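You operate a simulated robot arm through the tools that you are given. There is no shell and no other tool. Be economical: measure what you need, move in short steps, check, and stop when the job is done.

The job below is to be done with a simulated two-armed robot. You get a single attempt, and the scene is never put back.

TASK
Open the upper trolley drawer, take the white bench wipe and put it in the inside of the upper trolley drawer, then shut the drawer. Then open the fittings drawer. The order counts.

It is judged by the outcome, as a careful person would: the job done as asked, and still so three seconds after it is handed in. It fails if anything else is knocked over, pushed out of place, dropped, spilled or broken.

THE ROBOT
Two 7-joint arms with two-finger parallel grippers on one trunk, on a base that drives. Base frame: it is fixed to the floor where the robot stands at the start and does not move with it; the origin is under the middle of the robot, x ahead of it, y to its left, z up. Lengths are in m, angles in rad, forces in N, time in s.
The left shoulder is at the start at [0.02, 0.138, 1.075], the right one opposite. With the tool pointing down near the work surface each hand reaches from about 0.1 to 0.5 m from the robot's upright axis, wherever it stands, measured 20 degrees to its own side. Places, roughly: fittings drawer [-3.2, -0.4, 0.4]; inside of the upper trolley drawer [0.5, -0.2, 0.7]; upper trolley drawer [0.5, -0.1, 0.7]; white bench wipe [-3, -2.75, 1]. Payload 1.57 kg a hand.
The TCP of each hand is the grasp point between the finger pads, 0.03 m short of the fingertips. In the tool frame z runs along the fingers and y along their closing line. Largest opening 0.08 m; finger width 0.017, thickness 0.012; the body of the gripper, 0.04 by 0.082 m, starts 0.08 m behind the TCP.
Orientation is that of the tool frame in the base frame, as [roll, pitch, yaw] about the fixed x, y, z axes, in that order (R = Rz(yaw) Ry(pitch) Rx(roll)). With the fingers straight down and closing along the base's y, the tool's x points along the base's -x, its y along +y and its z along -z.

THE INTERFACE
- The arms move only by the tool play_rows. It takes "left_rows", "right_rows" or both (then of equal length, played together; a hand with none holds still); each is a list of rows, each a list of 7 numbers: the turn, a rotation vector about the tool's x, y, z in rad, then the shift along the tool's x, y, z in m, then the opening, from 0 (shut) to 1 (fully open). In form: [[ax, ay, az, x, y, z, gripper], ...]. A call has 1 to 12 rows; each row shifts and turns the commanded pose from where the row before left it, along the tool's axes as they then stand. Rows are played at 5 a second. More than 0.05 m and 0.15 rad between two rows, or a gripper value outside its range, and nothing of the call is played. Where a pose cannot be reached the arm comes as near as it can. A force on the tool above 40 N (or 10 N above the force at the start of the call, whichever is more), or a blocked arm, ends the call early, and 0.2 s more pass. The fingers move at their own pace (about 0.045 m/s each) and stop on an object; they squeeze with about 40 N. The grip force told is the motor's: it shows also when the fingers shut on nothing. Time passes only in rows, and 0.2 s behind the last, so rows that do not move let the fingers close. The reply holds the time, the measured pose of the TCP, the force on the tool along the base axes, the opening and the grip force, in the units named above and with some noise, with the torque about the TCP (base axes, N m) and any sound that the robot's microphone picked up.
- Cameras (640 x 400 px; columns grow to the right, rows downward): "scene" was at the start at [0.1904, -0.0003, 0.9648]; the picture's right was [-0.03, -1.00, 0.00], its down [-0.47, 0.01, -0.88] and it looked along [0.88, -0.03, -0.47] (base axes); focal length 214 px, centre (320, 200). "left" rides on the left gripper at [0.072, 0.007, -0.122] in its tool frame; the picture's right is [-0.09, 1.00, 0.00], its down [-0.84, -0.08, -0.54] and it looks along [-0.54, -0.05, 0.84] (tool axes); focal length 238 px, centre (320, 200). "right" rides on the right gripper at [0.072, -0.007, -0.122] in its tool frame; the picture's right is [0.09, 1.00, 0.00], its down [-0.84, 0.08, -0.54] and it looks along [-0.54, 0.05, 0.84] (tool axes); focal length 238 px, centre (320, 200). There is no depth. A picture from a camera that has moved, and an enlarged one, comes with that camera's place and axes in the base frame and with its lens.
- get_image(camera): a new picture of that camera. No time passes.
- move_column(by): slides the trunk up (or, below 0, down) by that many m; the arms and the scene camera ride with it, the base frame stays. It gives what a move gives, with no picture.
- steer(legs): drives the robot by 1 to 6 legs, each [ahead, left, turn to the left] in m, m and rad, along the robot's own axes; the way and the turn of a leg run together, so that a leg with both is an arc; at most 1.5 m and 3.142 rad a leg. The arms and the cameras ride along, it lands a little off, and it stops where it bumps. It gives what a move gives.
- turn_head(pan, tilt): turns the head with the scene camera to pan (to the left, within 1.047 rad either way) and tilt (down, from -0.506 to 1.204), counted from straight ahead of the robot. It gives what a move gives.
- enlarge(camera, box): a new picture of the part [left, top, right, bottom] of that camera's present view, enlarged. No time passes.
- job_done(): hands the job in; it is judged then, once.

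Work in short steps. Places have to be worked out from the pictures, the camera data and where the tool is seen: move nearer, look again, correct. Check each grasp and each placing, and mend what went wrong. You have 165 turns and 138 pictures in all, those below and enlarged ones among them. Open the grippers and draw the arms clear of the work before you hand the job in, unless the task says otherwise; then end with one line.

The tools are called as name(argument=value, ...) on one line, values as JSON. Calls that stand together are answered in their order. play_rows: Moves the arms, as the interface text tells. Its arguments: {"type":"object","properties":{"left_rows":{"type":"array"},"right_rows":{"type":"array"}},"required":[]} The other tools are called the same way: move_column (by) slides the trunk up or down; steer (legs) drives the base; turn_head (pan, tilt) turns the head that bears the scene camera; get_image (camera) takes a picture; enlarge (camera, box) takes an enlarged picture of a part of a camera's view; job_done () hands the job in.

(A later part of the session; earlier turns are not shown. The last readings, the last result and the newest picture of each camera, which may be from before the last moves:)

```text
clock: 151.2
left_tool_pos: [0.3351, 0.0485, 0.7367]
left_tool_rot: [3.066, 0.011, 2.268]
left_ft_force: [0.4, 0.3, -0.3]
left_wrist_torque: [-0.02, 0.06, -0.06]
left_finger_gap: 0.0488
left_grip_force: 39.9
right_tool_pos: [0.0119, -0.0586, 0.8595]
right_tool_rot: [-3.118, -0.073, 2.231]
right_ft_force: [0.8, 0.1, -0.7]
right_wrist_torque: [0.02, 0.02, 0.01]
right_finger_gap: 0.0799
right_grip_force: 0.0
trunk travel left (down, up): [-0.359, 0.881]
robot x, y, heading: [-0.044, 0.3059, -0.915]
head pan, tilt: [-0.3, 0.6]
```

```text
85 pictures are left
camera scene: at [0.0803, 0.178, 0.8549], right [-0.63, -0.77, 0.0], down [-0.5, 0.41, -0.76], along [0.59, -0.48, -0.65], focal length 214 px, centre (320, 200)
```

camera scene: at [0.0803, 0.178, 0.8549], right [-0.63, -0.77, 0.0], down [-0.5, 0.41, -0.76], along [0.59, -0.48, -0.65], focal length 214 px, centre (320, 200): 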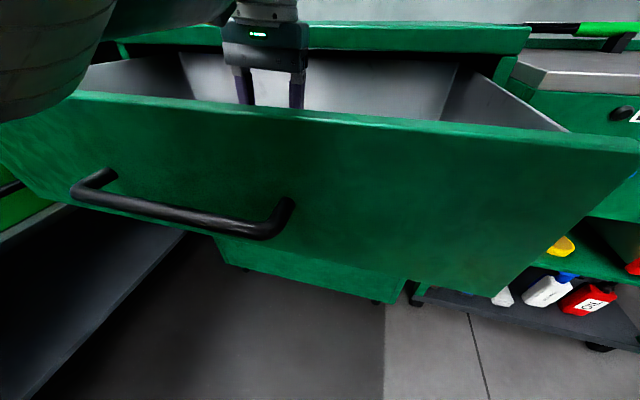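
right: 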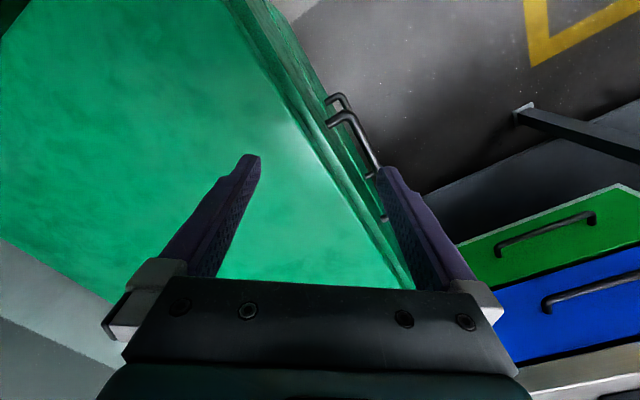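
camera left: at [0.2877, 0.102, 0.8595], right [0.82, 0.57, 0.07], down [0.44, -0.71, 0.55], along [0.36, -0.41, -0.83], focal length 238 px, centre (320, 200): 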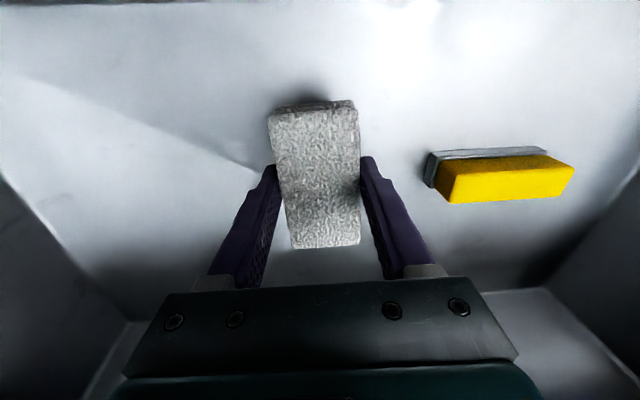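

The wipe hovers just above the drawer floor. I lower gently, watching the force.

play_rows(left_rows=[[0, 0, 0, 0, 0, 0.007, 0], [0, 0, 0, 0, 0, 0.007, 0], [0, 0, 0, 0, 0, 0.007, 0], [0, 0, 0, 0, 0, 0, 0]])

get_image(camera="left")

```text
clock: 152.2
left_tool_pos: [0.3318, 0.0452, 0.7141]
left_tool_rot: [3.073, 0.011, 2.254]
left_ft_force: [0.9, -0.2, -1.5]
left_wrist_torque: [-0.01, 0.01, -0.01]
left_finger_gap: 0.0488
left_grip_force: 40.4
right_tool_pos: [0.0113, -0.0581, 0.8587]
right_tool_rot: [-3.117, -0.074, 2.231]
right_ft_force: [-0.4, 0.5, -0.5]
right_wrist_torque: [0.01, 0.0, -0.04]
right_finger_gap: 0.0803
right_grip_force: 0.0
trunk travel left (down, up): [-0.359, 0.881]
robot x, y, heading: [-0.0439, 0.3124, -0.917]
head pan, tilt: [-0.3, 0.6]
```

```text
84 pictures are left
camera left: at [0.2849, 0.1003, 0.8369], right [0.83, 0.56, 0.07], down [0.44, -0.72, 0.54], along [0.35, -0.42, -0.84], focal length 238 px, centre (320, 200)
```

left: 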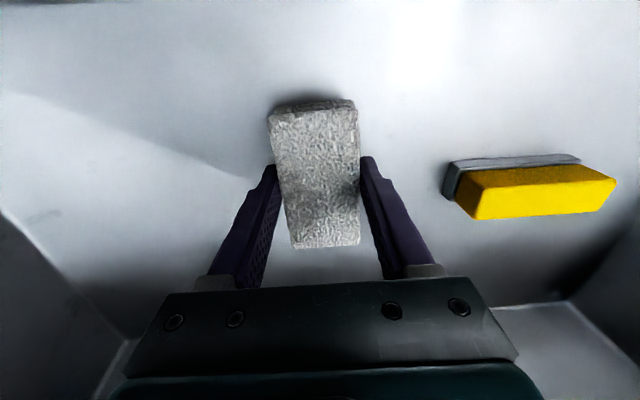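

No contact yet; I continue in small steps.

play_rows(left_rows=[[0, 0, 0, 0, 0, 0.006, 0], [0, 0, 0, 0, 0, 0.006, 0], [0, 0, 0, 0, 0, 0.006, 0], [0, 0, 0, 0, 0, 0, 0]])

get_image(camera="left")

```text
clock: 153.2
left_tool_pos: [0.3305, 0.0393, 0.7025]
left_tool_rot: [3.081, 0.018, 2.243]
left_ft_force: [0.6, -0.1, 28.7]
left_wrist_torque: [0.55, 1.26, 0.0]
left_finger_gap: 0.0488
left_grip_force: 39.7
right_tool_pos: [0.0129, -0.0586, 0.8596]
right_tool_rot: [-3.119, -0.071, 2.228]
right_ft_force: [-0.2, -0.6, -0.9]
right_wrist_torque: [-0.01, -0.01, -0.01]
right_finger_gap: 0.0801
right_grip_force: 0.1
trunk travel left (down, up): [-0.359, 0.881]
robot x, y, heading: [-0.0422, 0.3036, -0.921]
head pan, tilt: [-0.3, 0.6]
```

```text
83 pictures are left
camera left: at [0.2843, 0.097, 0.8232], right [0.83, 0.55, 0.06], down [0.43, -0.72, 0.55], along [0.35, -0.43, -0.83], focal length 238 px, centre (320, 200)
```

left: 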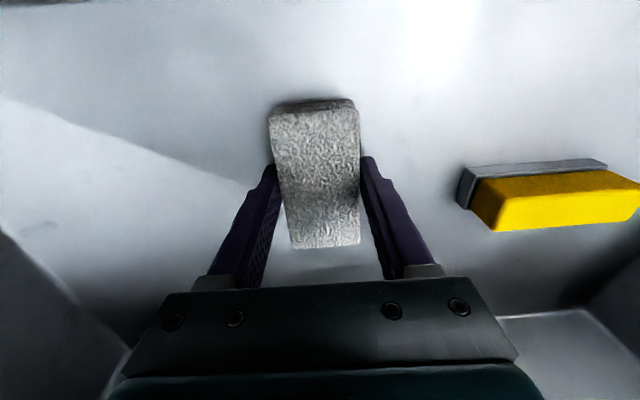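

Contact made (29 N). I ease up slightly, open, and lift with the arm.

play_rows(left_rows=[[0, 0, 0, 0, 0, -0.005, 0], [0, 0, 0, 0, 0, 0, 0.75], [0, 0, 0, 0, 0, 0, 0.8], [0, 0, 0, 0, 0, 0, 0.8], [0, 0, 0, 0, 0, -0.02, 0.8], [0, 0, 0, 0, 0, -0.03, 0.8]])

move_column(by=0.2)

get_image(camera="left")

get_image(camera="scene")

```text
clock: 154.6
left_tool_pos: [0.3251, 0.0426, 0.7498]
left_tool_rot: [3.079, 0.003, 2.246]
left_ft_force: [-0.8, -0.8, 0.2]
left_wrist_torque: [0.04, -0.01, -0.01]
left_finger_gap: 0.0643
left_grip_force: 0.0
right_tool_pos: [0.0115, -0.059, 0.8593]
right_tool_rot: [-3.116, -0.075, 2.223]
right_ft_force: [0.0, -1.2, 0.3]
right_wrist_torque: [-0.01, -0.01, -0.01]
right_finger_gap: 0.08
right_grip_force: 0.1
trunk travel left (down, up): [-0.359, 0.881]
robot x, y, heading: [-0.0438, 0.3119, -0.916]
head pan, tilt: [-0.3, 0.6]
```

```text
clock: 156.8
left_tool_pos: [0.3268, 0.0433, 0.9495]
left_tool_rot: [3.08, 0.005, 2.247]
left_ft_force: [-0.6, 0.3, -0.4]
left_wrist_torque: [0.0, 0.0, 0.03]
left_finger_gap: 0.0639
left_grip_force: 0.1
right_tool_pos: [0.0114, -0.0596, 1.0593]
right_tool_rot: [-3.119, -0.075, 2.223]
right_ft_force: [-0.3, -0.3, -0.5]
right_wrist_torque: [0.0, -0.02, 0.02]
right_finger_gap: 0.0801
right_grip_force: 0.0
trunk travel left (down, up): [-0.559, 0.681]
robot x, y, heading: [-0.0446, 0.3093, -0.916]
head pan, tilt: [-0.3, 0.6]
```

```text
82 pictures are left
camera left: at [0.2818, 0.0989, 1.073], right [0.83, 0.55, 0.06], down [0.44, -0.72, 0.54], along [0.34, -0.42, -0.84], focal length 238 px, centre (320, 200)
```

left: 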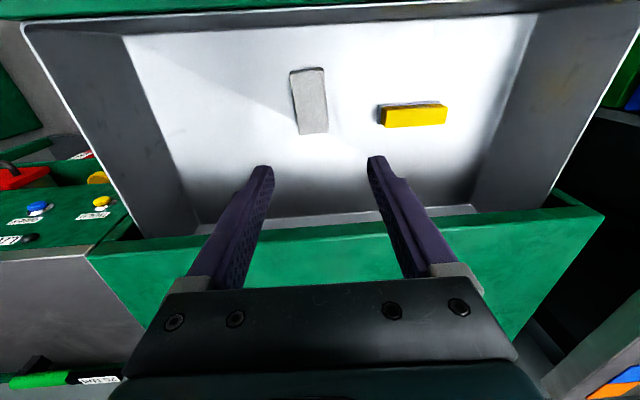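

```text
81 pictures are left
camera scene: at [0.0787, 0.177, 1.0539], right [-0.65, -0.76, 0.0], down [-0.5, 0.43, -0.75], along [0.57, -0.49, -0.66], focal length 214 px, centre (320, 200)
```

scene: 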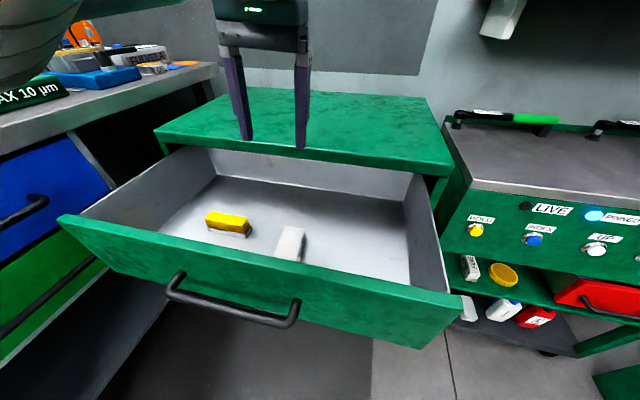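

The wipe is resting in the drawer. I back off, close the fingers and set the hand in front of the handle bar to push the drawer shut.

steer(legs=[[-0.24, 0.0, 0]])

play_rows(left_rows=[[0, 0, 0, 0, 0.025, 0, 0], [0, 0, 0, 0, 0.025, 0, 0], [0, 0, 0, 0, 0, 0, 0], [0, 0, 0, 0, 0, 0, 0]])

get_image(camera="left")

get_image(camera="scene")

```text
clock: 158.5
left_tool_pos: [0.1817, 0.2357, 0.9508]
left_tool_rot: [3.079, 0.006, 2.253]
left_ft_force: [1.0, 0.3, 0.0]
left_wrist_torque: [0.02, 0.01, 0.02]
left_finger_gap: 0.0641
left_grip_force: 0.1
right_tool_pos: [-0.135, 0.1316, 1.0598]
right_tool_rot: [-3.118, -0.075, 2.225]
right_ft_force: [-0.4, -0.2, -1.2]
right_wrist_torque: [0.02, 0.03, 0.02]
right_finger_gap: 0.0803
right_grip_force: 0.1
trunk travel left (down, up): [-0.559, 0.681]
robot x, y, heading: [-0.1954, 0.5008, -0.913]
head pan, tilt: [-0.3, 0.6]
```

```text
clock: 159.5
left_tool_pos: [0.2217, 0.2658, 0.9529]
left_tool_rot: [3.079, 0.004, 2.252]
left_ft_force: [-0.5, 0.1, 0.3]
left_wrist_torque: [0.01, -0.01, 0.0]
left_finger_gap: 0.0
left_grip_force: 13.5
right_tool_pos: [-0.1352, 0.132, 1.0583]
right_tool_rot: [-3.117, -0.077, 2.226]
right_ft_force: [0.2, 0.4, -0.6]
right_wrist_torque: [-0.01, -0.01, -0.01]
right_finger_gap: 0.0799
right_grip_force: 0.0
trunk travel left (down, up): [-0.559, 0.681]
robot x, y, heading: [-0.1922, 0.5011, -0.916]
head pan, tilt: [-0.3, 0.6]
```

```text
80 pictures are left
camera left: at [0.1747, 0.3211, 1.0762], right [0.83, 0.55, 0.06], down [0.44, -0.72, 0.54], along [0.35, -0.42, -0.84], focal length 238 px, centre (320, 200)
```

left: 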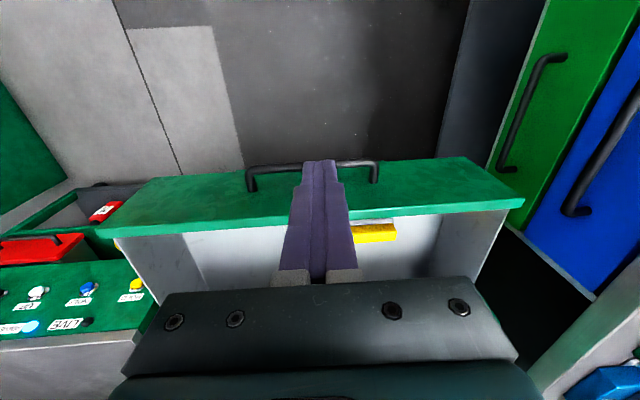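

```text
79 pictures are left
camera scene: at [-0.1008, 0.3399, 1.0641], right [-0.94, -0.35, 0.0], down [-0.2, 0.53, -0.83], along [0.29, -0.77, -0.56], focal length 214 px, centre (320, 200)
```

scene: 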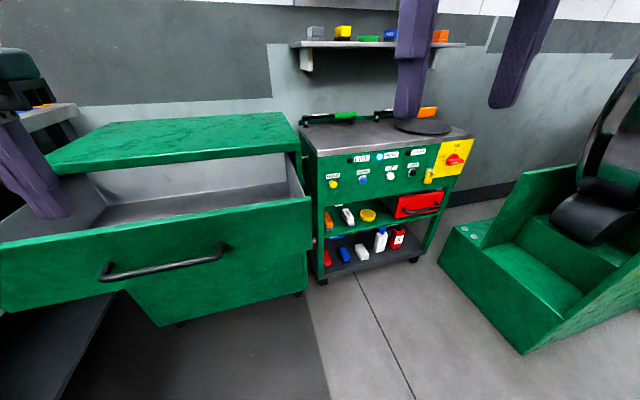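

Hand is centred, about 9 cm before the bar. I lower the trunk so the closed fingers face the bar.

move_column(by=-0.21)

turn_head(pan=0.0, tilt=0.7)

get_image(camera="left")

get_image(camera="scene")

```text
clock: 161.8
left_tool_pos: [0.2205, 0.265, 0.7425]
left_tool_rot: [3.079, 0.008, 2.252]
left_ft_force: [0.3, -0.2, -0.1]
left_wrist_torque: [-0.03, 0.04, 0.01]
left_finger_gap: 0.0002
left_grip_force: 21.5
right_tool_pos: [-0.1358, 0.1312, 0.8483]
right_tool_rot: [-3.116, -0.076, 2.224]
right_ft_force: [-0.3, -0.4, 0.0]
right_wrist_torque: [0.02, 0.0, -0.03]
right_finger_gap: 0.0797
right_grip_force: 0.1
trunk travel left (down, up): [-0.349, 0.891]
robot x, y, heading: [-0.1908, 0.501, -0.911]
head pan, tilt: [-0.3, 0.6]
```

```text
clock: 162.6
left_tool_pos: [0.2207, 0.2637, 0.7441]
left_tool_rot: [3.079, 0.007, 2.252]
left_ft_force: [0.4, 0.1, -1.0]
left_wrist_torque: [-0.02, 0.01, 0.01]
left_finger_gap: 0.0
left_grip_force: 21.6
right_tool_pos: [-0.137, 0.132, 0.8475]
right_tool_rot: [-3.118, -0.075, 2.225]
right_ft_force: [0.5, 0.8, -1.2]
right_wrist_torque: [0.01, 0.0, -0.02]
right_finger_gap: 0.0801
right_grip_force: 0.1
trunk travel left (down, up): [-0.349, 0.891]
robot x, y, heading: [-0.1966, 0.502, -0.907]
head pan, tilt: [0.0, 0.7]
```

```text
78 pictures are left
camera left: at [0.1746, 0.321, 0.8664], right [0.83, 0.55, 0.06], down [0.44, -0.72, 0.54], along [0.35, -0.42, -0.84], focal length 238 px, centre (320, 200)
```

left: 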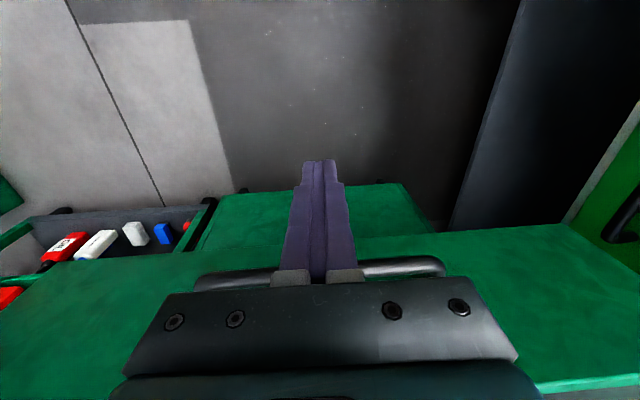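

```text
77 pictures are left
camera scene: at [-0.0799, 0.3554, 0.8455], right [-0.79, -0.61, 0.0], down [-0.39, 0.51, -0.77], along [0.47, -0.61, -0.64], focal length 214 px, centre (320, 200)
```

scene: 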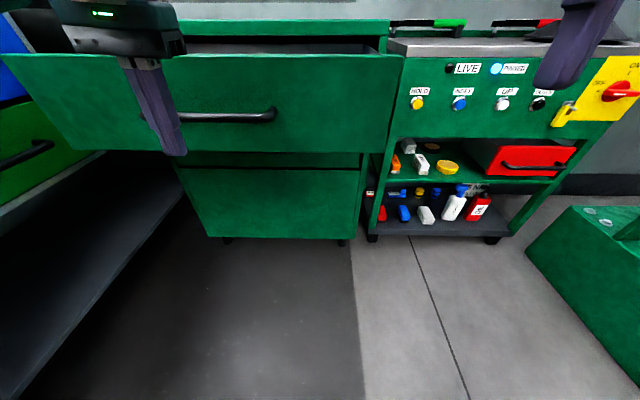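

The fingers are lined up with the bar at handle height. I drive forward to push the drawer most of the way.

steer(legs=[[0.25, 0, 0]])

get_image(camera="scene")

```text
clock: 164.4
left_tool_pos: [0.3699, 0.0647, 0.7433]
left_tool_rot: [3.08, 0.008, 2.243]
left_ft_force: [0.0, 0.7, -0.3]
left_wrist_torque: [0.02, 0.0, 0.01]
left_finger_gap: 0.0
left_grip_force: 21.7
right_tool_pos: [0.0129, -0.067, 0.8483]
right_tool_rot: [-3.12, -0.076, 2.217]
right_ft_force: [0.4, 0.6, -0.5]
right_wrist_torque: [0.02, 0.0, -0.01]
right_finger_gap: 0.0799
right_grip_force: 0.0
trunk travel left (down, up): [-0.349, 0.891]
robot x, y, heading: [-0.0412, 0.3045, -0.922]
head pan, tilt: [0.0, 0.7]
```

```text
76 pictures are left
camera scene: at [0.0704, 0.1567, 0.8456], right [-0.8, -0.6, 0.0], down [-0.39, 0.51, -0.77], along [0.46, -0.61, -0.64], focal length 214 px, centre (320, 200)
```

scene: 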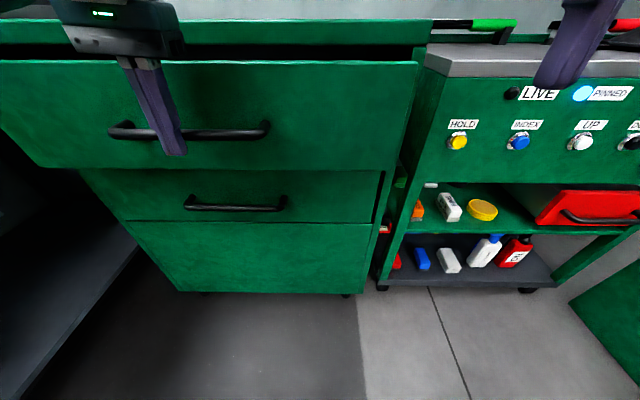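

Most of the way shut; about 7 cm remains. I drive a further 4 cm and then finish with the arm to feel the stop.

steer(legs=[[0.04, 0, 0]])

play_rows(left_rows=[[0, 0, 0, -0.01, 0, 0, 0], [0, 0, 0, -0.01, 0, 0, 0], [0, 0, 0, -0.01, 0, 0, 0], [0, 0, 0, -0.01, 0, 0, 0], [0, 0, 0, -0.01, 0, 0, 0]])

get_image(camera="scene")

```text
clock: 165.3
left_tool_pos: [0.3942, 0.0312, 0.7435]
left_tool_rot: [3.079, 0.009, 2.244]
left_ft_force: [-0.2, -0.5, 0.2]
left_wrist_torque: [0.0, 0.0, -0.01]
left_finger_gap: 0.0
left_grip_force: 21.8
right_tool_pos: [0.0366, -0.0989, 0.848]
right_tool_rot: [-3.118, -0.078, 2.216]
right_ft_force: [0.2, 0.4, 0.1]
right_wrist_torque: [-0.01, 0.02, -0.01]
right_finger_gap: 0.0803
right_grip_force: 0.0
trunk travel left (down, up): [-0.349, 0.891]
robot x, y, heading: [-0.0155, 0.2704, -0.919]
head pan, tilt: [0.0, 0.7]
```

```text
clock: 166.2
left_tool_pos: [0.4052, 0.016, 0.7389]
left_tool_rot: [3.078, -0.034, 2.244]
left_ft_force: [-17.0, 22.7, 10.0]
left_wrist_torque: [0.12, 0.04, -0.05]
left_finger_gap: 0.0
left_grip_force: 21.2
right_tool_pos: [0.0342, -0.0935, 0.8455]
right_tool_rot: [-3.118, -0.084, 2.218]
right_ft_force: [1.1, 0.3, -0.5]
right_wrist_torque: [0.0, -0.03, -0.03]
right_finger_gap: 0.0801
right_grip_force: 0.0
trunk travel left (down, up): [-0.349, 0.891]
robot x, y, heading: [-0.0134, 0.2692, -0.921]
head pan, tilt: [0.0, 0.7]
stopped in row 4 (left hand): the force on the tool passed its limit at 47 N (the readings are from after the stop); the commanded pose is now the measured one
```

```text
75 pictures are left
camera scene: at [0.0913, 0.13, 0.8447], right [-0.8, -0.61, 0.0], down [-0.39, 0.52, -0.76], along [0.46, -0.61, -0.65], focal length 214 px, centre (320, 200)
```

scene: 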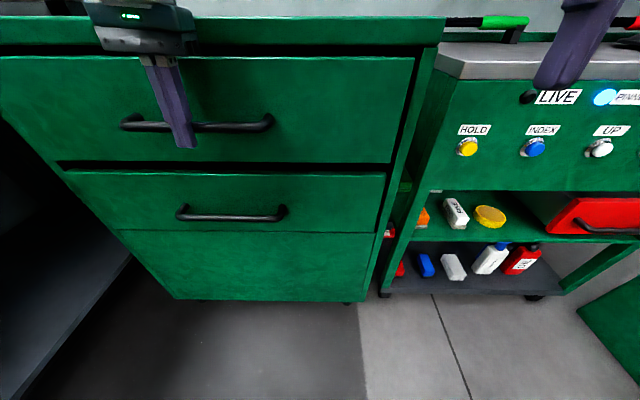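

Force stop reached; the drawer looks shut or nearly. I back off a bit and inspect from the side.

steer(legs=[[-0.12, 0, 0]])

move_column(by=0.15)

turn_head(pan=0.0, tilt=0.9)

get_image(camera="scene")

```text
clock: 167.4
left_tool_pos: [0.3408, 0.1019, 0.7429]
left_tool_rot: [3.077, -0.015, 2.246]
left_ft_force: [-1.2, 1.2, -0.4]
left_wrist_torque: [-0.05, 0.03, 0.01]
left_finger_gap: 0.0
left_grip_force: 21.6
right_tool_pos: [-0.0346, -0.0051, 0.8474]
right_tool_rot: [-3.116, -0.081, 2.217]
right_ft_force: [0.2, -0.1, -0.2]
right_wrist_torque: [-0.02, 0.0, -0.03]
right_finger_gap: 0.0795
right_grip_force: 0.1
trunk travel left (down, up): [-0.349, 0.891]
robot x, y, heading: [-0.0858, 0.3636, -0.922]
head pan, tilt: [0.0, 0.7]
```

```text
clock: 169.2
left_tool_pos: [0.3399, 0.1026, 0.8924]
left_tool_rot: [3.077, -0.017, 2.244]
left_ft_force: [-1.0, 0.5, 1.0]
left_wrist_torque: [-0.03, 0.0, -0.01]
left_finger_gap: 0.0002
left_grip_force: 21.6
right_tool_pos: [-0.0343, -0.0056, 0.9973]
right_tool_rot: [-3.117, -0.079, 2.216]
right_ft_force: [0.1, 0.1, -0.1]
right_wrist_torque: [0.0, 0.04, -0.03]
right_finger_gap: 0.0802
right_grip_force: 0.0
trunk travel left (down, up): [-0.499, 0.741]
robot x, y, heading: [-0.0868, 0.3647, -0.917]
head pan, tilt: [0.0, 0.7]
```

```text
clock: 169.9
left_tool_pos: [0.3404, 0.1018, 0.8931]
left_tool_rot: [3.078, -0.017, 2.245]
left_ft_force: [0.4, 0.8, 0.2]
left_wrist_torque: [0.02, 0.0, -0.03]
left_finger_gap: 0.0
left_grip_force: 21.0
right_tool_pos: [-0.0343, -0.0049, 0.9975]
right_tool_rot: [-3.118, -0.077, 2.218]
right_ft_force: [0.0, -0.1, -0.7]
right_wrist_torque: [-0.02, -0.02, -0.02]
right_finger_gap: 0.0801
right_grip_force: 0.1
trunk travel left (down, up): [-0.499, 0.741]
robot x, y, heading: [-0.0853, 0.3644, -0.919]
head pan, tilt: [0.0, 0.901]
```

```text
74 pictures are left
camera scene: at [0.0177, 0.2262, 0.9794], right [-0.8, -0.61, 0.0], down [-0.47, 0.62, -0.62], along [0.38, -0.49, -0.78], focal length 214 px, centre (320, 200)
```

scene: 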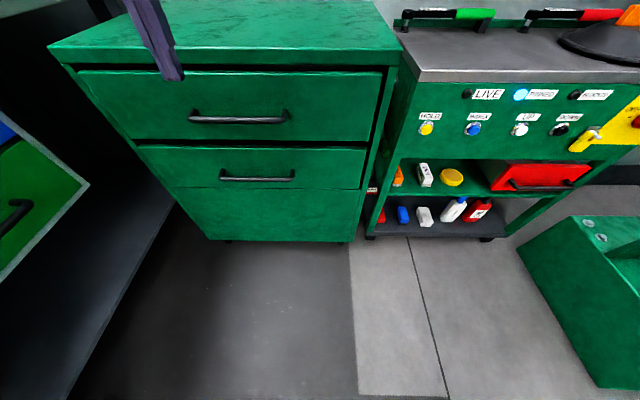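

enlarge(camera="scene", box=[40, 30, 420, 250])

```text
1.68 times, centred on (230, 140) of scene
camera zoom: at [0.0177, 0.2262, 0.9794], right [-0.8, -0.61, 0.0], down [-0.47, 0.62, -0.62], along [0.38, -0.49, -0.78], focal length 361 px, centre (472, 301)
```

zoom: 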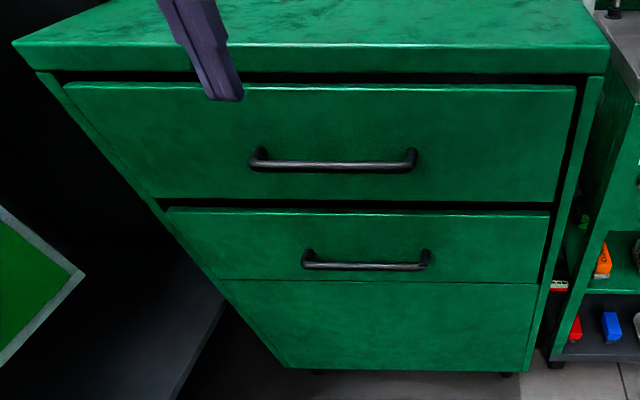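

I check the right edge more closely to see whether the drawer is flush.

enlarge(camera="scene", box=[330, 50, 420, 200])

enlarge(camera="scene", box=[40, 40, 200, 160])

```text
2.67 times, centred on (375, 125) of scene
camera zoom: at [0.0177, 0.2262, 0.9794], right [-0.8, -0.61, 0.0], down [-0.47, 0.62, -0.62], along [0.38, -0.49, -0.78], focal length 572 px, centre (173, 400)
```

zoom: 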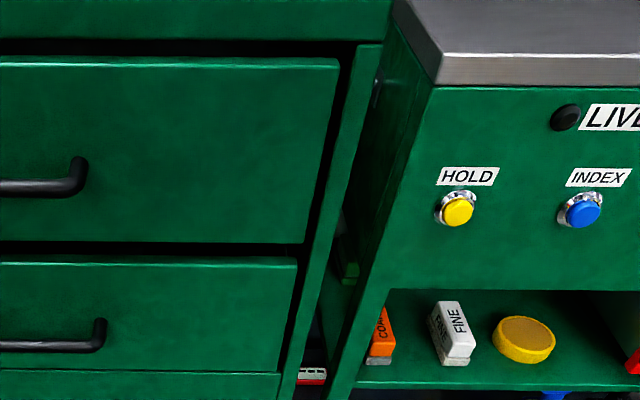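

```text
3.33 times, centred on (120, 100) of scene
camera zoom: at [0.0177, 0.2262, 0.9794], right [-0.8, -0.61, 0.0], down [-0.47, 0.62, -0.62], along [0.38, -0.49, -0.78], focal length 715 px, centre (987, 533)
```

zoom: 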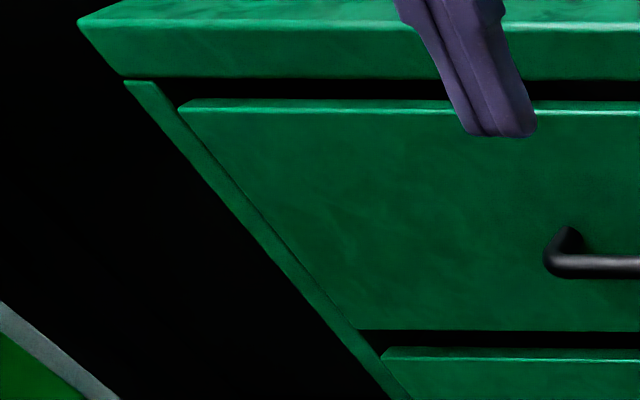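

The edges suggest it is still ~1 cm proud, probably because the gripper body met the cabinet's top overhang. I tilt the fingers forward and push on the drawer face above the handle instead.

play_rows(left_rows=[[0, -0.1, 0, 0, 0, 0, 0], [0, -0.1, 0, 0, 0, 0, 0], [0, -0.1, 0, 0, 0, 0, 0], [0, -0.1, 0, 0, 0, 0, 0], [0, -0.1, 0, 0, 0, 0, 0], [0, -0.1, 0, 0, 0, 0, 0]])

move_column(by=-0.1)

turn_head(pan=0.0, tilt=0.6)

get_image(camera="scene")

get_image(camera="left")

```text
clock: 171.3
left_tool_pos: [0.3414, 0.1029, 0.8932]
left_tool_rot: [3.065, 0.585, 2.2]
left_ft_force: [0.4, 0.9, -0.6]
left_wrist_torque: [0.01, -0.04, 0.03]
left_finger_gap: 0.0
left_grip_force: 21.0
right_tool_pos: [-0.0348, -0.0051, 0.9971]
right_tool_rot: [-3.116, -0.079, 2.218]
right_ft_force: [0.1, -0.2, -0.4]
right_wrist_torque: [0.01, -0.01, -0.02]
right_finger_gap: 0.08
right_grip_force: 0.0
trunk travel left (down, up): [-0.499, 0.741]
robot x, y, heading: [-0.0935, 0.361, -0.921]
head pan, tilt: [0.0, 0.901]
```

```text
clock: 172.7
left_tool_pos: [0.3409, 0.1025, 0.7926]
left_tool_rot: [3.065, 0.585, 2.2]
left_ft_force: [0.4, -0.2, 0.0]
left_wrist_torque: [-0.05, 0.01, 0.0]
left_finger_gap: 0.0
left_grip_force: 20.7
right_tool_pos: [-0.034, -0.0055, 0.8975]
right_tool_rot: [-3.118, -0.08, 2.215]
right_ft_force: [-0.3, -0.3, 0.1]
right_wrist_torque: [0.02, -0.02, -0.01]
right_finger_gap: 0.08
right_grip_force: 0.0
trunk travel left (down, up): [-0.399, 0.841]
robot x, y, heading: [-0.09, 0.3638, -0.917]
head pan, tilt: [0.0, 0.901]
```

```text
clock: 173.4
left_tool_pos: [0.3414, 0.1024, 0.7925]
left_tool_rot: [3.065, 0.582, 2.202]
left_ft_force: [-0.4, -0.1, -0.1]
left_wrist_torque: [-0.02, 0.02, 0.01]
left_finger_gap: 0.0
left_grip_force: 21.0
right_tool_pos: [-0.0337, -0.005, 0.8974]
right_tool_rot: [-3.118, -0.079, 2.218]
right_ft_force: [-0.5, 0.5, 0.2]
right_wrist_torque: [0.0, 0.02, 0.02]
right_finger_gap: 0.0799
right_grip_force: 0.0
trunk travel left (down, up): [-0.399, 0.841]
robot x, y, heading: [-0.0878, 0.3652, -0.921]
head pan, tilt: [0.0, 0.6]
```

```text
70 pictures are left
camera scene: at [0.0255, 0.216, 0.9041], right [-0.8, -0.61, 0.0], down [-0.34, 0.45, -0.82], along [0.5, -0.66, -0.57], focal length 214 px, centre (320, 200)
```

scene: 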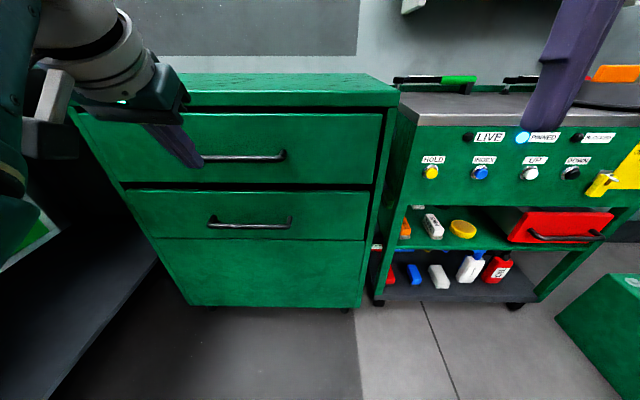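

```text
69 pictures are left
camera left: at [0.2649, 0.203, 0.8566], right [0.82, 0.56, 0.11], down [0.14, -0.4, 0.91], along [0.55, -0.73, -0.4], focal length 238 px, centre (320, 200)
```

left: 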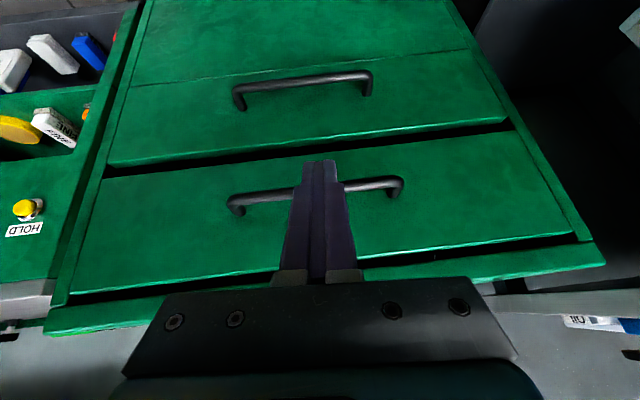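

steer(legs=[[0.09, 0, 0]])

play_rows(left_rows=[[0, 0, 0, -0.0083, 0, 0.0055, 0], [0, 0, 0, -0.0083, 0, 0.0055, 0], [0, 0, 0, -0.0083, 0, 0.0055, 0], [0, 0, 0, -0.0083, 0, 0.0055, 0], [0, 0, 0, -0.0083, 0, 0.0055, 0], [0, 0, 0, -0.0083, 0, 0.0055, 0], [0, 0, 0, -0.0083, 0, 0.0055, 0], [0, 0, 0, -0.0083, 0, 0.0055, 0]])

get_image(camera="scene")

```text
clock: 174.6
left_tool_pos: [0.3978, 0.0283, 0.7924]
left_tool_rot: [3.064, 0.581, 2.199]
left_ft_force: [0.5, -0.8, 1.0]
left_wrist_torque: [-0.04, 0.02, -0.02]
left_finger_gap: 0.0
left_grip_force: 20.9
right_tool_pos: [0.0204, -0.0775, 0.8981]
right_tool_rot: [-3.116, -0.078, 2.214]
right_ft_force: [-0.1, 0.2, 0.4]
right_wrist_torque: [0.04, 0.01, 0.04]
right_finger_gap: 0.0797
right_grip_force: 0.0
trunk travel left (down, up): [-0.399, 0.841]
robot x, y, heading: [-0.0333, 0.2894, -0.923]
head pan, tilt: [0.0, 0.6]
```

```text
clock: 175.9
left_tool_pos: [0.4244, -0.0049, 0.7871]
left_tool_rot: [3.066, 0.559, 2.205]
left_ft_force: [-16.9, 22.5, 8.1]
left_wrist_torque: [0.22, 0.32, -0.02]
left_finger_gap: 0.0
left_grip_force: 21.4
right_tool_pos: [0.015, -0.0713, 0.8951]
right_tool_rot: [-3.119, -0.084, 2.215]
right_ft_force: [-0.1, 0.3, 0.7]
right_wrist_torque: [0.02, 0.01, 0.01]
right_finger_gap: 0.0802
right_grip_force: 0.1
trunk travel left (down, up): [-0.399, 0.841]
robot x, y, heading: [-0.0359, 0.2918, -0.923]
head pan, tilt: [0.0, 0.6]
stopped in row 6 (left hand): the force on the tool passed its limit at 58 N (the readings are from after the stop); the commanded pose is now the measured one
```

```text
68 pictures are left
camera scene: at [0.0763, 0.1495, 0.9031], right [-0.8, -0.61, 0.0], down [-0.34, 0.45, -0.82], along [0.5, -0.65, -0.57], focal length 214 px, centre (320, 200)
```

scene: 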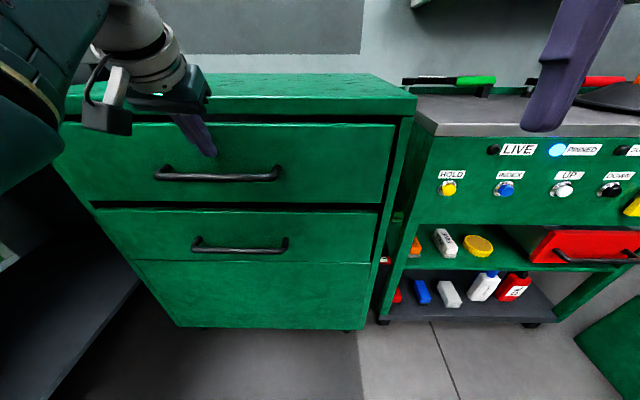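

The face is now at b≈0.285, the same as when I first touched it shut, and it resists 58 N: the drawer is closed. I back off and stow the arm.

steer(legs=[[-0.38, 0, 0]])

get_image(camera="scene")

play_rows(left_rows=[[0, 0.15, 0, 0, 0, 0, 1], [0, 0.15, 0, 0, 0, 0, 1], [0, 0.15, 0, 0, 0, 0, 1], [0, 0.1, 0, 0, 0, 0, 1]])

```text
clock: 178.3
left_tool_pos: [0.2092, 0.2774, 0.7911]
left_tool_rot: [3.067, 0.574, 2.199]
left_ft_force: [1.0, 1.0, 0.0]
left_wrist_torque: [0.0, 0.01, 0.02]
left_finger_gap: 0.0
left_grip_force: 21.7
right_tool_pos: [-0.2011, 0.2129, 0.8977]
right_tool_rot: [-3.117, -0.082, 2.213]
right_ft_force: [-0.4, 0.6, 0.2]
right_wrist_torque: [0.02, -0.01, -0.02]
right_finger_gap: 0.0801
right_grip_force: 0.0
trunk travel left (down, up): [-0.399, 0.841]
robot x, y, heading: [-0.2533, 0.5816, -0.926]
head pan, tilt: [0.0, 0.6]
```

```text
67 pictures are left
camera scene: at [-0.1402, 0.434, 0.9041], right [-0.8, -0.6, 0.0], down [-0.34, 0.45, -0.82], along [0.5, -0.66, -0.57], focal length 214 px, centre (320, 200)
```

scene: 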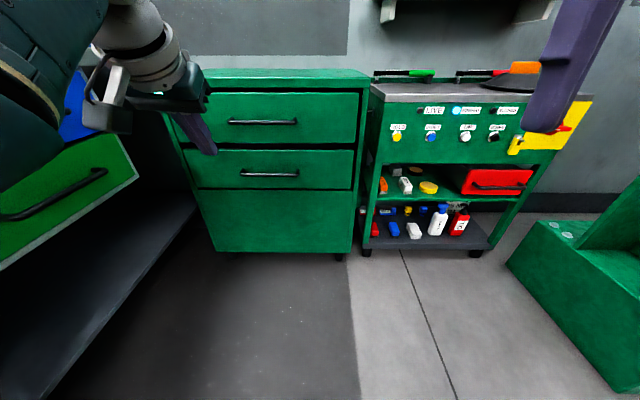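

```text
clock: 179.3
left_tool_pos: [0.1846, 0.3053, 0.7928]
left_tool_rot: [3.079, 0.023, 2.239]
left_ft_force: [-0.3, 0.2, 0.5]
left_wrist_torque: [-0.02, 0.0, 0.0]
left_finger_gap: 0.0802
left_grip_force: 0.1
left hand out of reach, approached as far as the arm can: row 3, 4
right_tool_pos: [-0.1998, 0.2136, 0.8984]
right_tool_rot: [-3.117, -0.078, 2.213]
right_ft_force: [-0.4, -1.3, 0.2]
right_wrist_torque: [-0.01, 0.03, 0.03]
right_finger_gap: 0.0799
right_grip_force: 0.1
trunk travel left (down, up): [-0.399, 0.841]
robot x, y, heading: [-0.2532, 0.5815, -0.93]
head pan, tilt: [0.0, 0.6]
```

The trolley drawer is shut. Now the fittings drawer: I drive back along the aisle to opposite its stated place and look right.

steer(legs=[[0, 0, -1.56], [1.45, 0, 0], [1.2, 0, 0]])

turn_head(pan=-1.0, tilt=0.5)

get_image(camera="scene")

```text
clock: 191.1
left_tool_pos: [-1.6702, -0.7824, 0.7901]
left_tool_rot: [3.078, -0.006, 0.713]
left_ft_force: [16.4, 15.1, 5.3]
left_wrist_torque: [-1.27, 0.93, 1.0]
left_finger_gap: 0.0793
left_grip_force: 0.1
right_tool_pos: [-1.7777, -0.4036, 0.8961]
right_tool_rot: [-3.116, -0.082, 0.672]
right_ft_force: [-0.9, 0.4, -0.3]
right_wrist_torque: [0.0, -0.03, 0.0]
right_finger_gap: 0.08
right_grip_force: 0.1
trunk travel left (down, up): [-0.399, 0.841]
robot x, y, heading: [-1.4088, -0.3427, -2.465]
head pan, tilt: [0.0, 0.6]
stopped in leg 3: the force on the tool passed its limit at 56 N (the readings are from after the stop); the commanded pose is now the measured one
```

```text
clock: 192.3
left_tool_pos: [-1.6708, -0.7819, 0.7882]
left_tool_rot: [3.077, -0.005, 0.709]
left_ft_force: [18.3, 15.1, -0.3]
left_wrist_torque: [-1.0, 1.29, 1.16]
left_finger_gap: 0.08
left_grip_force: 0.0
right_tool_pos: [-1.7769, -0.403, 0.8962]
right_tool_rot: [-3.118, -0.084, 0.673]
right_ft_force: [-0.2, 0.3, 0.1]
right_wrist_torque: [-0.02, 0.0, 0.01]
right_finger_gap: 0.08
right_grip_force: 0.1
trunk travel left (down, up): [-0.399, 0.841]
robot x, y, heading: [-1.4121, -0.3442, -2.461]
head pan, tilt: [-1.0, 0.499]
```

```text
66 pictures are left
camera scene: at [-1.5748, -0.3714, 0.9125], right [0.32, 0.95, 0.0], down [0.46, -0.15, -0.88], along [-0.83, 0.28, -0.48], focal length 214 px, centre (320, 200)
```

scene: 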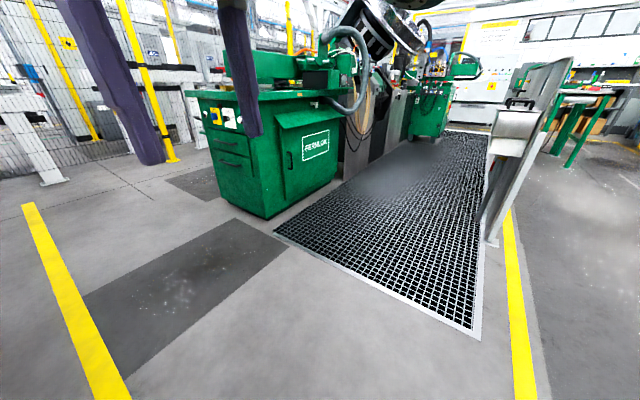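

The left hand touched something on the left machine. I look there before moving.

turn_head(pan=0.9, tilt=0.6)

get_image(camera="scene")

get_image(camera="left")

```text
clock: 194.2
left_tool_pos: [-1.6709, -0.7827, 0.7887]
left_tool_rot: [3.077, -0.006, 0.71]
left_ft_force: [18.5, 15.6, -1.2]
left_wrist_torque: [-1.02, 1.24, 1.18]
left_finger_gap: 0.0799
left_grip_force: 0.0
right_tool_pos: [-1.7771, -0.4036, 0.8967]
right_tool_rot: [-3.116, -0.082, 0.671]
right_ft_force: [-0.1, 0.2, -0.5]
right_wrist_torque: [0.0, -0.02, 0.0]
right_finger_gap: 0.0799
right_grip_force: 0.1
trunk travel left (down, up): [-0.399, 0.841]
robot x, y, heading: [-1.4118, -0.3428, -2.456]
head pan, tilt: [0.901, 0.6]
```

```text
65 pictures are left
camera scene: at [-1.4879, -0.4886, 0.9034], right [-1.0, -0.01, 0.0], down [0.0, 0.57, -0.82], along [0.01, -0.82, -0.57], focal length 214 px, centre (320, 200)
```

scene: 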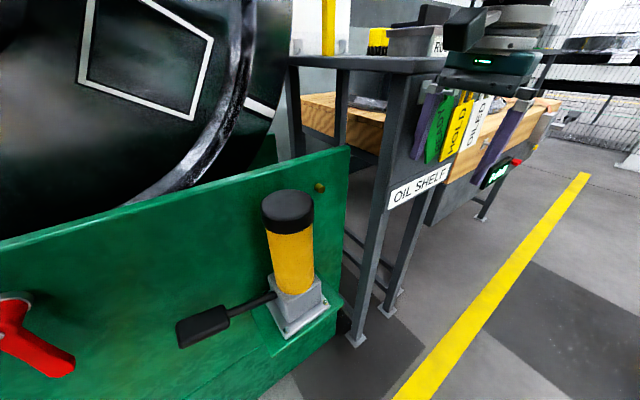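

```text
64 pictures are left
camera left: at [-1.6162, -0.7357, 0.9124], right [0.58, -0.81, 0.06], down [-0.71, -0.46, 0.53], along [-0.4, -0.35, -0.84], focal length 238 px, centre (320, 200)
```

left: 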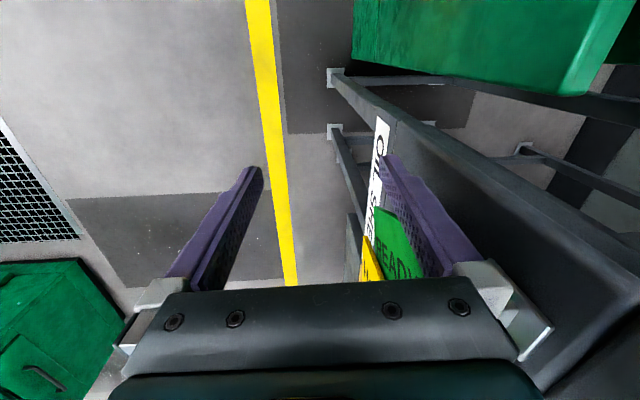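

The left finger is against the oil shelf's end beside hanging tags. I reverse straight out, and then look.

steer(legs=[[-0.1, 0, 0]])

get_image(camera="scene")

get_image(camera="left")

```text
clock: 195.3
left_tool_pos: [-1.6, -0.7256, 0.7913]
left_tool_rot: [3.077, 0.004, 0.707]
left_ft_force: [0.4, -0.5, 0.0]
left_wrist_torque: [-0.03, -0.01, 0.05]
left_finger_gap: 0.0802
left_grip_force: 0.0
right_tool_pos: [-1.7032, -0.345, 0.8965]
right_tool_rot: [-3.12, -0.078, 0.669]
right_ft_force: [-0.4, 0.2, 0.1]
right_wrist_torque: [-0.01, 0.01, -0.01]
right_finger_gap: 0.0798
right_grip_force: 0.0
trunk travel left (down, up): [-0.399, 0.841]
robot x, y, heading: [-1.3353, -0.2797, -2.469]
head pan, tilt: [0.901, 0.6]
```

```text
63 pictures are left
camera scene: at [-1.4157, -0.4307, 0.9041], right [-1.0, -0.01, 0.0], down [0.0, 0.57, -0.82], along [0.0, -0.82, -0.57], focal length 214 px, centre (320, 200)
```

scene: 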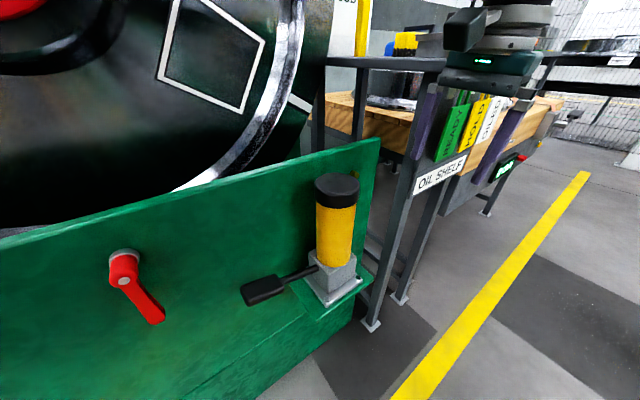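

```text
62 pictures are left
camera left: at [-1.5445, -0.6778, 0.9144], right [0.58, -0.81, 0.06], down [-0.71, -0.46, 0.54], along [-0.41, -0.36, -0.84], focal length 238 px, centre (320, 200)
```

left: 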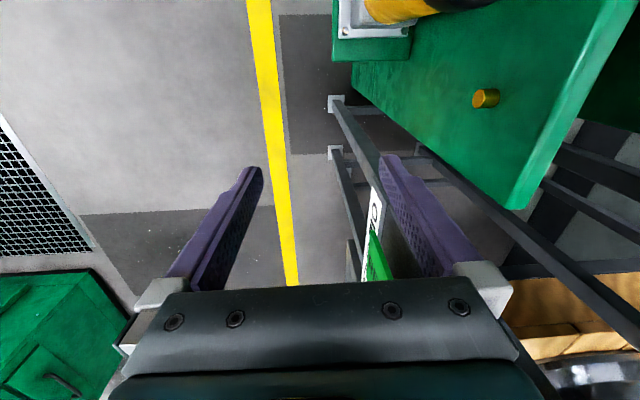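

The tags and shelf appear undisturbed. I strafe right well clear, then continue to opposite the green cabinet.

steer(legs=[[0, -0.3, 0], [0, 0, -0.02], [1.4, 0, 0]])

turn_head(pan=-1.0, tilt=0.6)

get_image(camera="scene")

```text
clock: 204.2
left_tool_pos: [-2.8798, -1.3321, 0.7905]
left_tool_rot: [3.077, 0.002, 0.695]
left_ft_force: [-0.2, -0.7, 0.5]
left_wrist_torque: [-0.02, 0.05, -0.02]
left_finger_gap: 0.0801
left_grip_force: 0.0
right_tool_pos: [-2.981, -0.9502, 0.8975]
right_tool_rot: [-3.118, -0.077, 0.657]
right_ft_force: [-0.7, -0.3, 0.3]
right_wrist_torque: [-0.03, 0.01, 0.01]
right_finger_gap: 0.08
right_grip_force: 0.0
trunk travel left (down, up): [-0.399, 0.841]
robot x, y, heading: [-2.6144, -0.8899, -2.483]
head pan, tilt: [0.901, 0.6]
```

```text
clock: 206.1
left_tool_pos: [-2.8798, -1.3313, 0.7902]
left_tool_rot: [3.077, 0.003, 0.695]
left_ft_force: [-0.2, 0.7, 0.5]
left_wrist_torque: [0.01, -0.02, 0.0]
left_finger_gap: 0.08
left_grip_force: 0.2
right_tool_pos: [-2.9812, -0.9514, 0.8978]
right_tool_rot: [-3.117, -0.079, 0.658]
right_ft_force: [-1.0, -0.8, 0.4]
right_wrist_torque: [0.01, -0.01, -0.01]
right_finger_gap: 0.0799
right_grip_force: 0.0
trunk travel left (down, up): [-0.399, 0.841]
robot x, y, heading: [-2.6139, -0.8953, -2.48]
head pan, tilt: [-1.0, 0.6]
```

```text
61 pictures are left
camera scene: at [-2.7755, -0.9227, 0.9041], right [0.33, 0.94, 0.0], down [0.53, -0.19, -0.83], along [-0.78, 0.27, -0.56], focal length 214 px, centre (320, 200)
```

scene: 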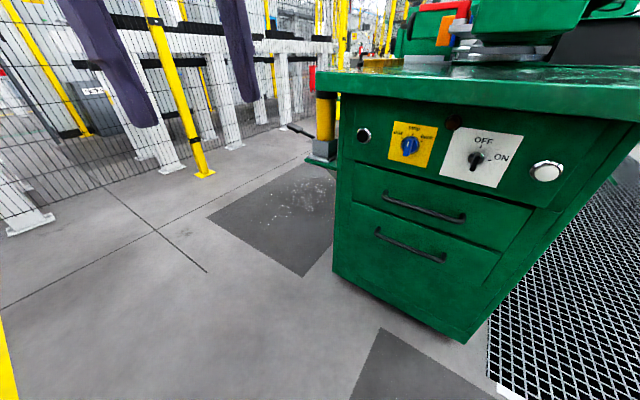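

The cabinet front has two drawers; handles at z≈0.54 and z≈0.38. I enlarge for labels.

enlarge(camera="scene", box=[320, 90, 560, 350])

```text
1.54 times, centred on (440, 220) of scene
camera zoom: at [-2.7755, -0.9227, 0.9041], right [0.33, 0.94, 0.0], down [0.53, -0.19, -0.83], along [-0.78, 0.27, -0.56], focal length 330 px, centre (135, 169)
```

zoom: 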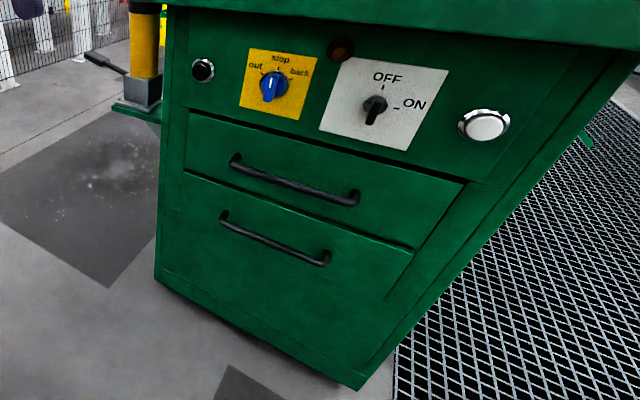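

The lower drawer (handle z≈0.38, matching the stated z 0.4) is the fittings drawer. I turn to face the cabinet and look again squarely.

steer(legs=[[0, 0, -1.579]])

turn_head(pan=0, tilt=0.7)

get_image(camera="scene")

```text
clock: 210.2
left_tool_pos: [-3.0589, -0.6379, 0.7919]
left_tool_rot: [3.079, 0.004, -0.849]
left_ft_force: [-0.4, 0.1, -0.4]
left_wrist_torque: [0.0, 0.02, 0.02]
left_finger_gap: 0.08
left_grip_force: 0.0
right_tool_pos: [-2.682, -0.5277, 0.8978]
right_tool_rot: [-3.117, -0.078, -0.885]
right_ft_force: [-0.4, -0.6, 0.1]
right_wrist_torque: [0.0, 0.03, -0.02]
right_finger_gap: 0.0799
right_grip_force: 0.1
trunk travel left (down, up): [-0.399, 0.841]
robot x, y, heading: [-2.6142, -0.8914, 2.258]
head pan, tilt: [-1.0, 0.6]
```

```text
clock: 211.5
left_tool_pos: [-3.0599, -0.6375, 0.791]
left_tool_rot: [3.077, 0.004, -0.848]
left_ft_force: [0.2, -0.5, -0.3]
left_wrist_torque: [-0.04, 0.01, -0.05]
left_finger_gap: 0.08
left_grip_force: 0.1
right_tool_pos: [-2.6819, -0.5273, 0.8969]
right_tool_rot: [-3.118, -0.078, -0.886]
right_ft_force: [0.4, 0.0, 0.4]
right_wrist_torque: [0.01, -0.03, -0.02]
right_finger_gap: 0.0802
right_grip_force: 0.0
trunk travel left (down, up): [-0.399, 0.841]
robot x, y, heading: [-2.6109, -0.8945, 2.264]
head pan, tilt: [0.0, 0.7]
```

```text
59 pictures are left
camera scene: at [-2.731, -0.748, 0.8955], right [0.77, 0.64, 0.0], down [0.41, -0.5, -0.77], along [-0.49, 0.59, -0.64], focal length 214 px, centre (320, 200)
```

scene: 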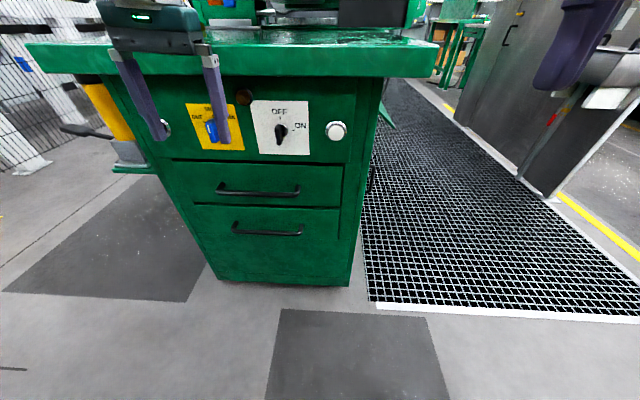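

Triangulation places the lower bar near b≈−1.47…−1.5, z≈0.40–0.43. I back off, straighten heading, and orient the left hand: roll 90° and tilt toward horizontal.

steer(legs=[[-0.2, 0, 0], [0, 0, -0.04]])

play_rows(left_rows=[[0, 0, -0.143, 0, 0, 0, 1], [0, 0, -0.143, 0, 0, 0, 1], [0, 0, -0.143, 0, 0, 0, 1], [0, 0, -0.143, 0, 0, 0, 1], [0, 0, -0.143, 0, 0, 0, 1], [0, 0, -0.143, 0, 0, 0, 1], [0, 0, -0.143, 0, 0, 0, 1], [0, 0, -0.143, 0, 0, 0, 1], [0, 0, -0.143, 0, 0, 0, 1], [0, 0, -0.143, 0, 0, 0, 1], [0, 0, -0.141, 0, 0, 0, 1]])

play_rows(left_rows=[[0.1, 0, 0, 0, 0, 0, 1], [0.13, 0, 0, 0, 0, 0, 1], [0.13, 0, 0, 0, 0, 0, 1], [0.13, 0, 0, 0, 0, 0, 1], [0.13, 0, 0, 0, 0, 0, 1], [0.13, 0, 0, 0, 0, 0, 1], [0.13, 0, 0, 0, 0, 0, 1], [0.13, 0, 0, 0, 0, 0, 1], [0.13, 0, 0, 0, 0, 0, 1], [0.13, 0, 0, 0, 0, 0, 1], [0.13, 0, 0, 0, 0, 0, 1]])

```text
clock: 213.5
left_tool_pos: [-2.9242, -0.7727, 0.7922]
left_tool_rot: [3.077, 0.002, -0.888]
left_ft_force: [-0.7, 0.0, 0.5]
left_wrist_torque: [0.01, 0.01, -0.01]
left_finger_gap: 0.0802
left_grip_force: 0.1
right_tool_pos: [-2.5419, -0.6773, 0.8971]
right_tool_rot: [-3.116, -0.078, -0.925]
right_ft_force: [-0.1, 0.4, -1.6]
right_wrist_torque: [0.0, 0.0, 0.0]
right_finger_gap: 0.08
right_grip_force: 0.0
trunk travel left (down, up): [-0.399, 0.841]
robot x, y, heading: [-2.4863, -1.0459, 2.22]
head pan, tilt: [0.0, 0.7]
```

```text
clock: 215.9
left_tool_pos: [-2.923, -0.7716, 0.7901]
left_tool_rot: [-3.138, 0.065, 0.687]
left_ft_force: [-1.1, 1.0, -0.7]
left_wrist_torque: [0.02, -0.02, 0.0]
left_finger_gap: 0.0799
left_grip_force: 0.1
right_tool_pos: [-2.5416, -0.676, 0.8986]
right_tool_rot: [-3.118, -0.079, -0.926]
right_ft_force: [0.1, -0.1, 0.5]
right_wrist_torque: [0.02, -0.03, -0.02]
right_finger_gap: 0.08
right_grip_force: 0.1
trunk travel left (down, up): [-0.399, 0.841]
robot x, y, heading: [-2.4899, -1.046, 2.224]
head pan, tilt: [0.0, 0.7]
```

```text
clock: 218.3
left_tool_pos: [-2.9224, -0.7712, 0.7921]
left_tool_rot: [-1.739, 0.061, 0.682]
left_ft_force: [0.7, -0.7, -0.2]
left_wrist_torque: [0.01, -0.02, 0.01]
left_finger_gap: 0.0802
left_grip_force: 0.0
right_tool_pos: [-2.5413, -0.6758, 0.8984]
right_tool_rot: [-3.117, -0.078, -0.924]
right_ft_force: [0.7, 0.7, -0.5]
right_wrist_torque: [0.0, 0.04, 0.01]
right_finger_gap: 0.0801
right_grip_force: 0.0
trunk travel left (down, up): [-0.399, 0.841]
robot x, y, heading: [-2.4861, -1.0456, 2.224]
head pan, tilt: [0.0, 0.7]
```

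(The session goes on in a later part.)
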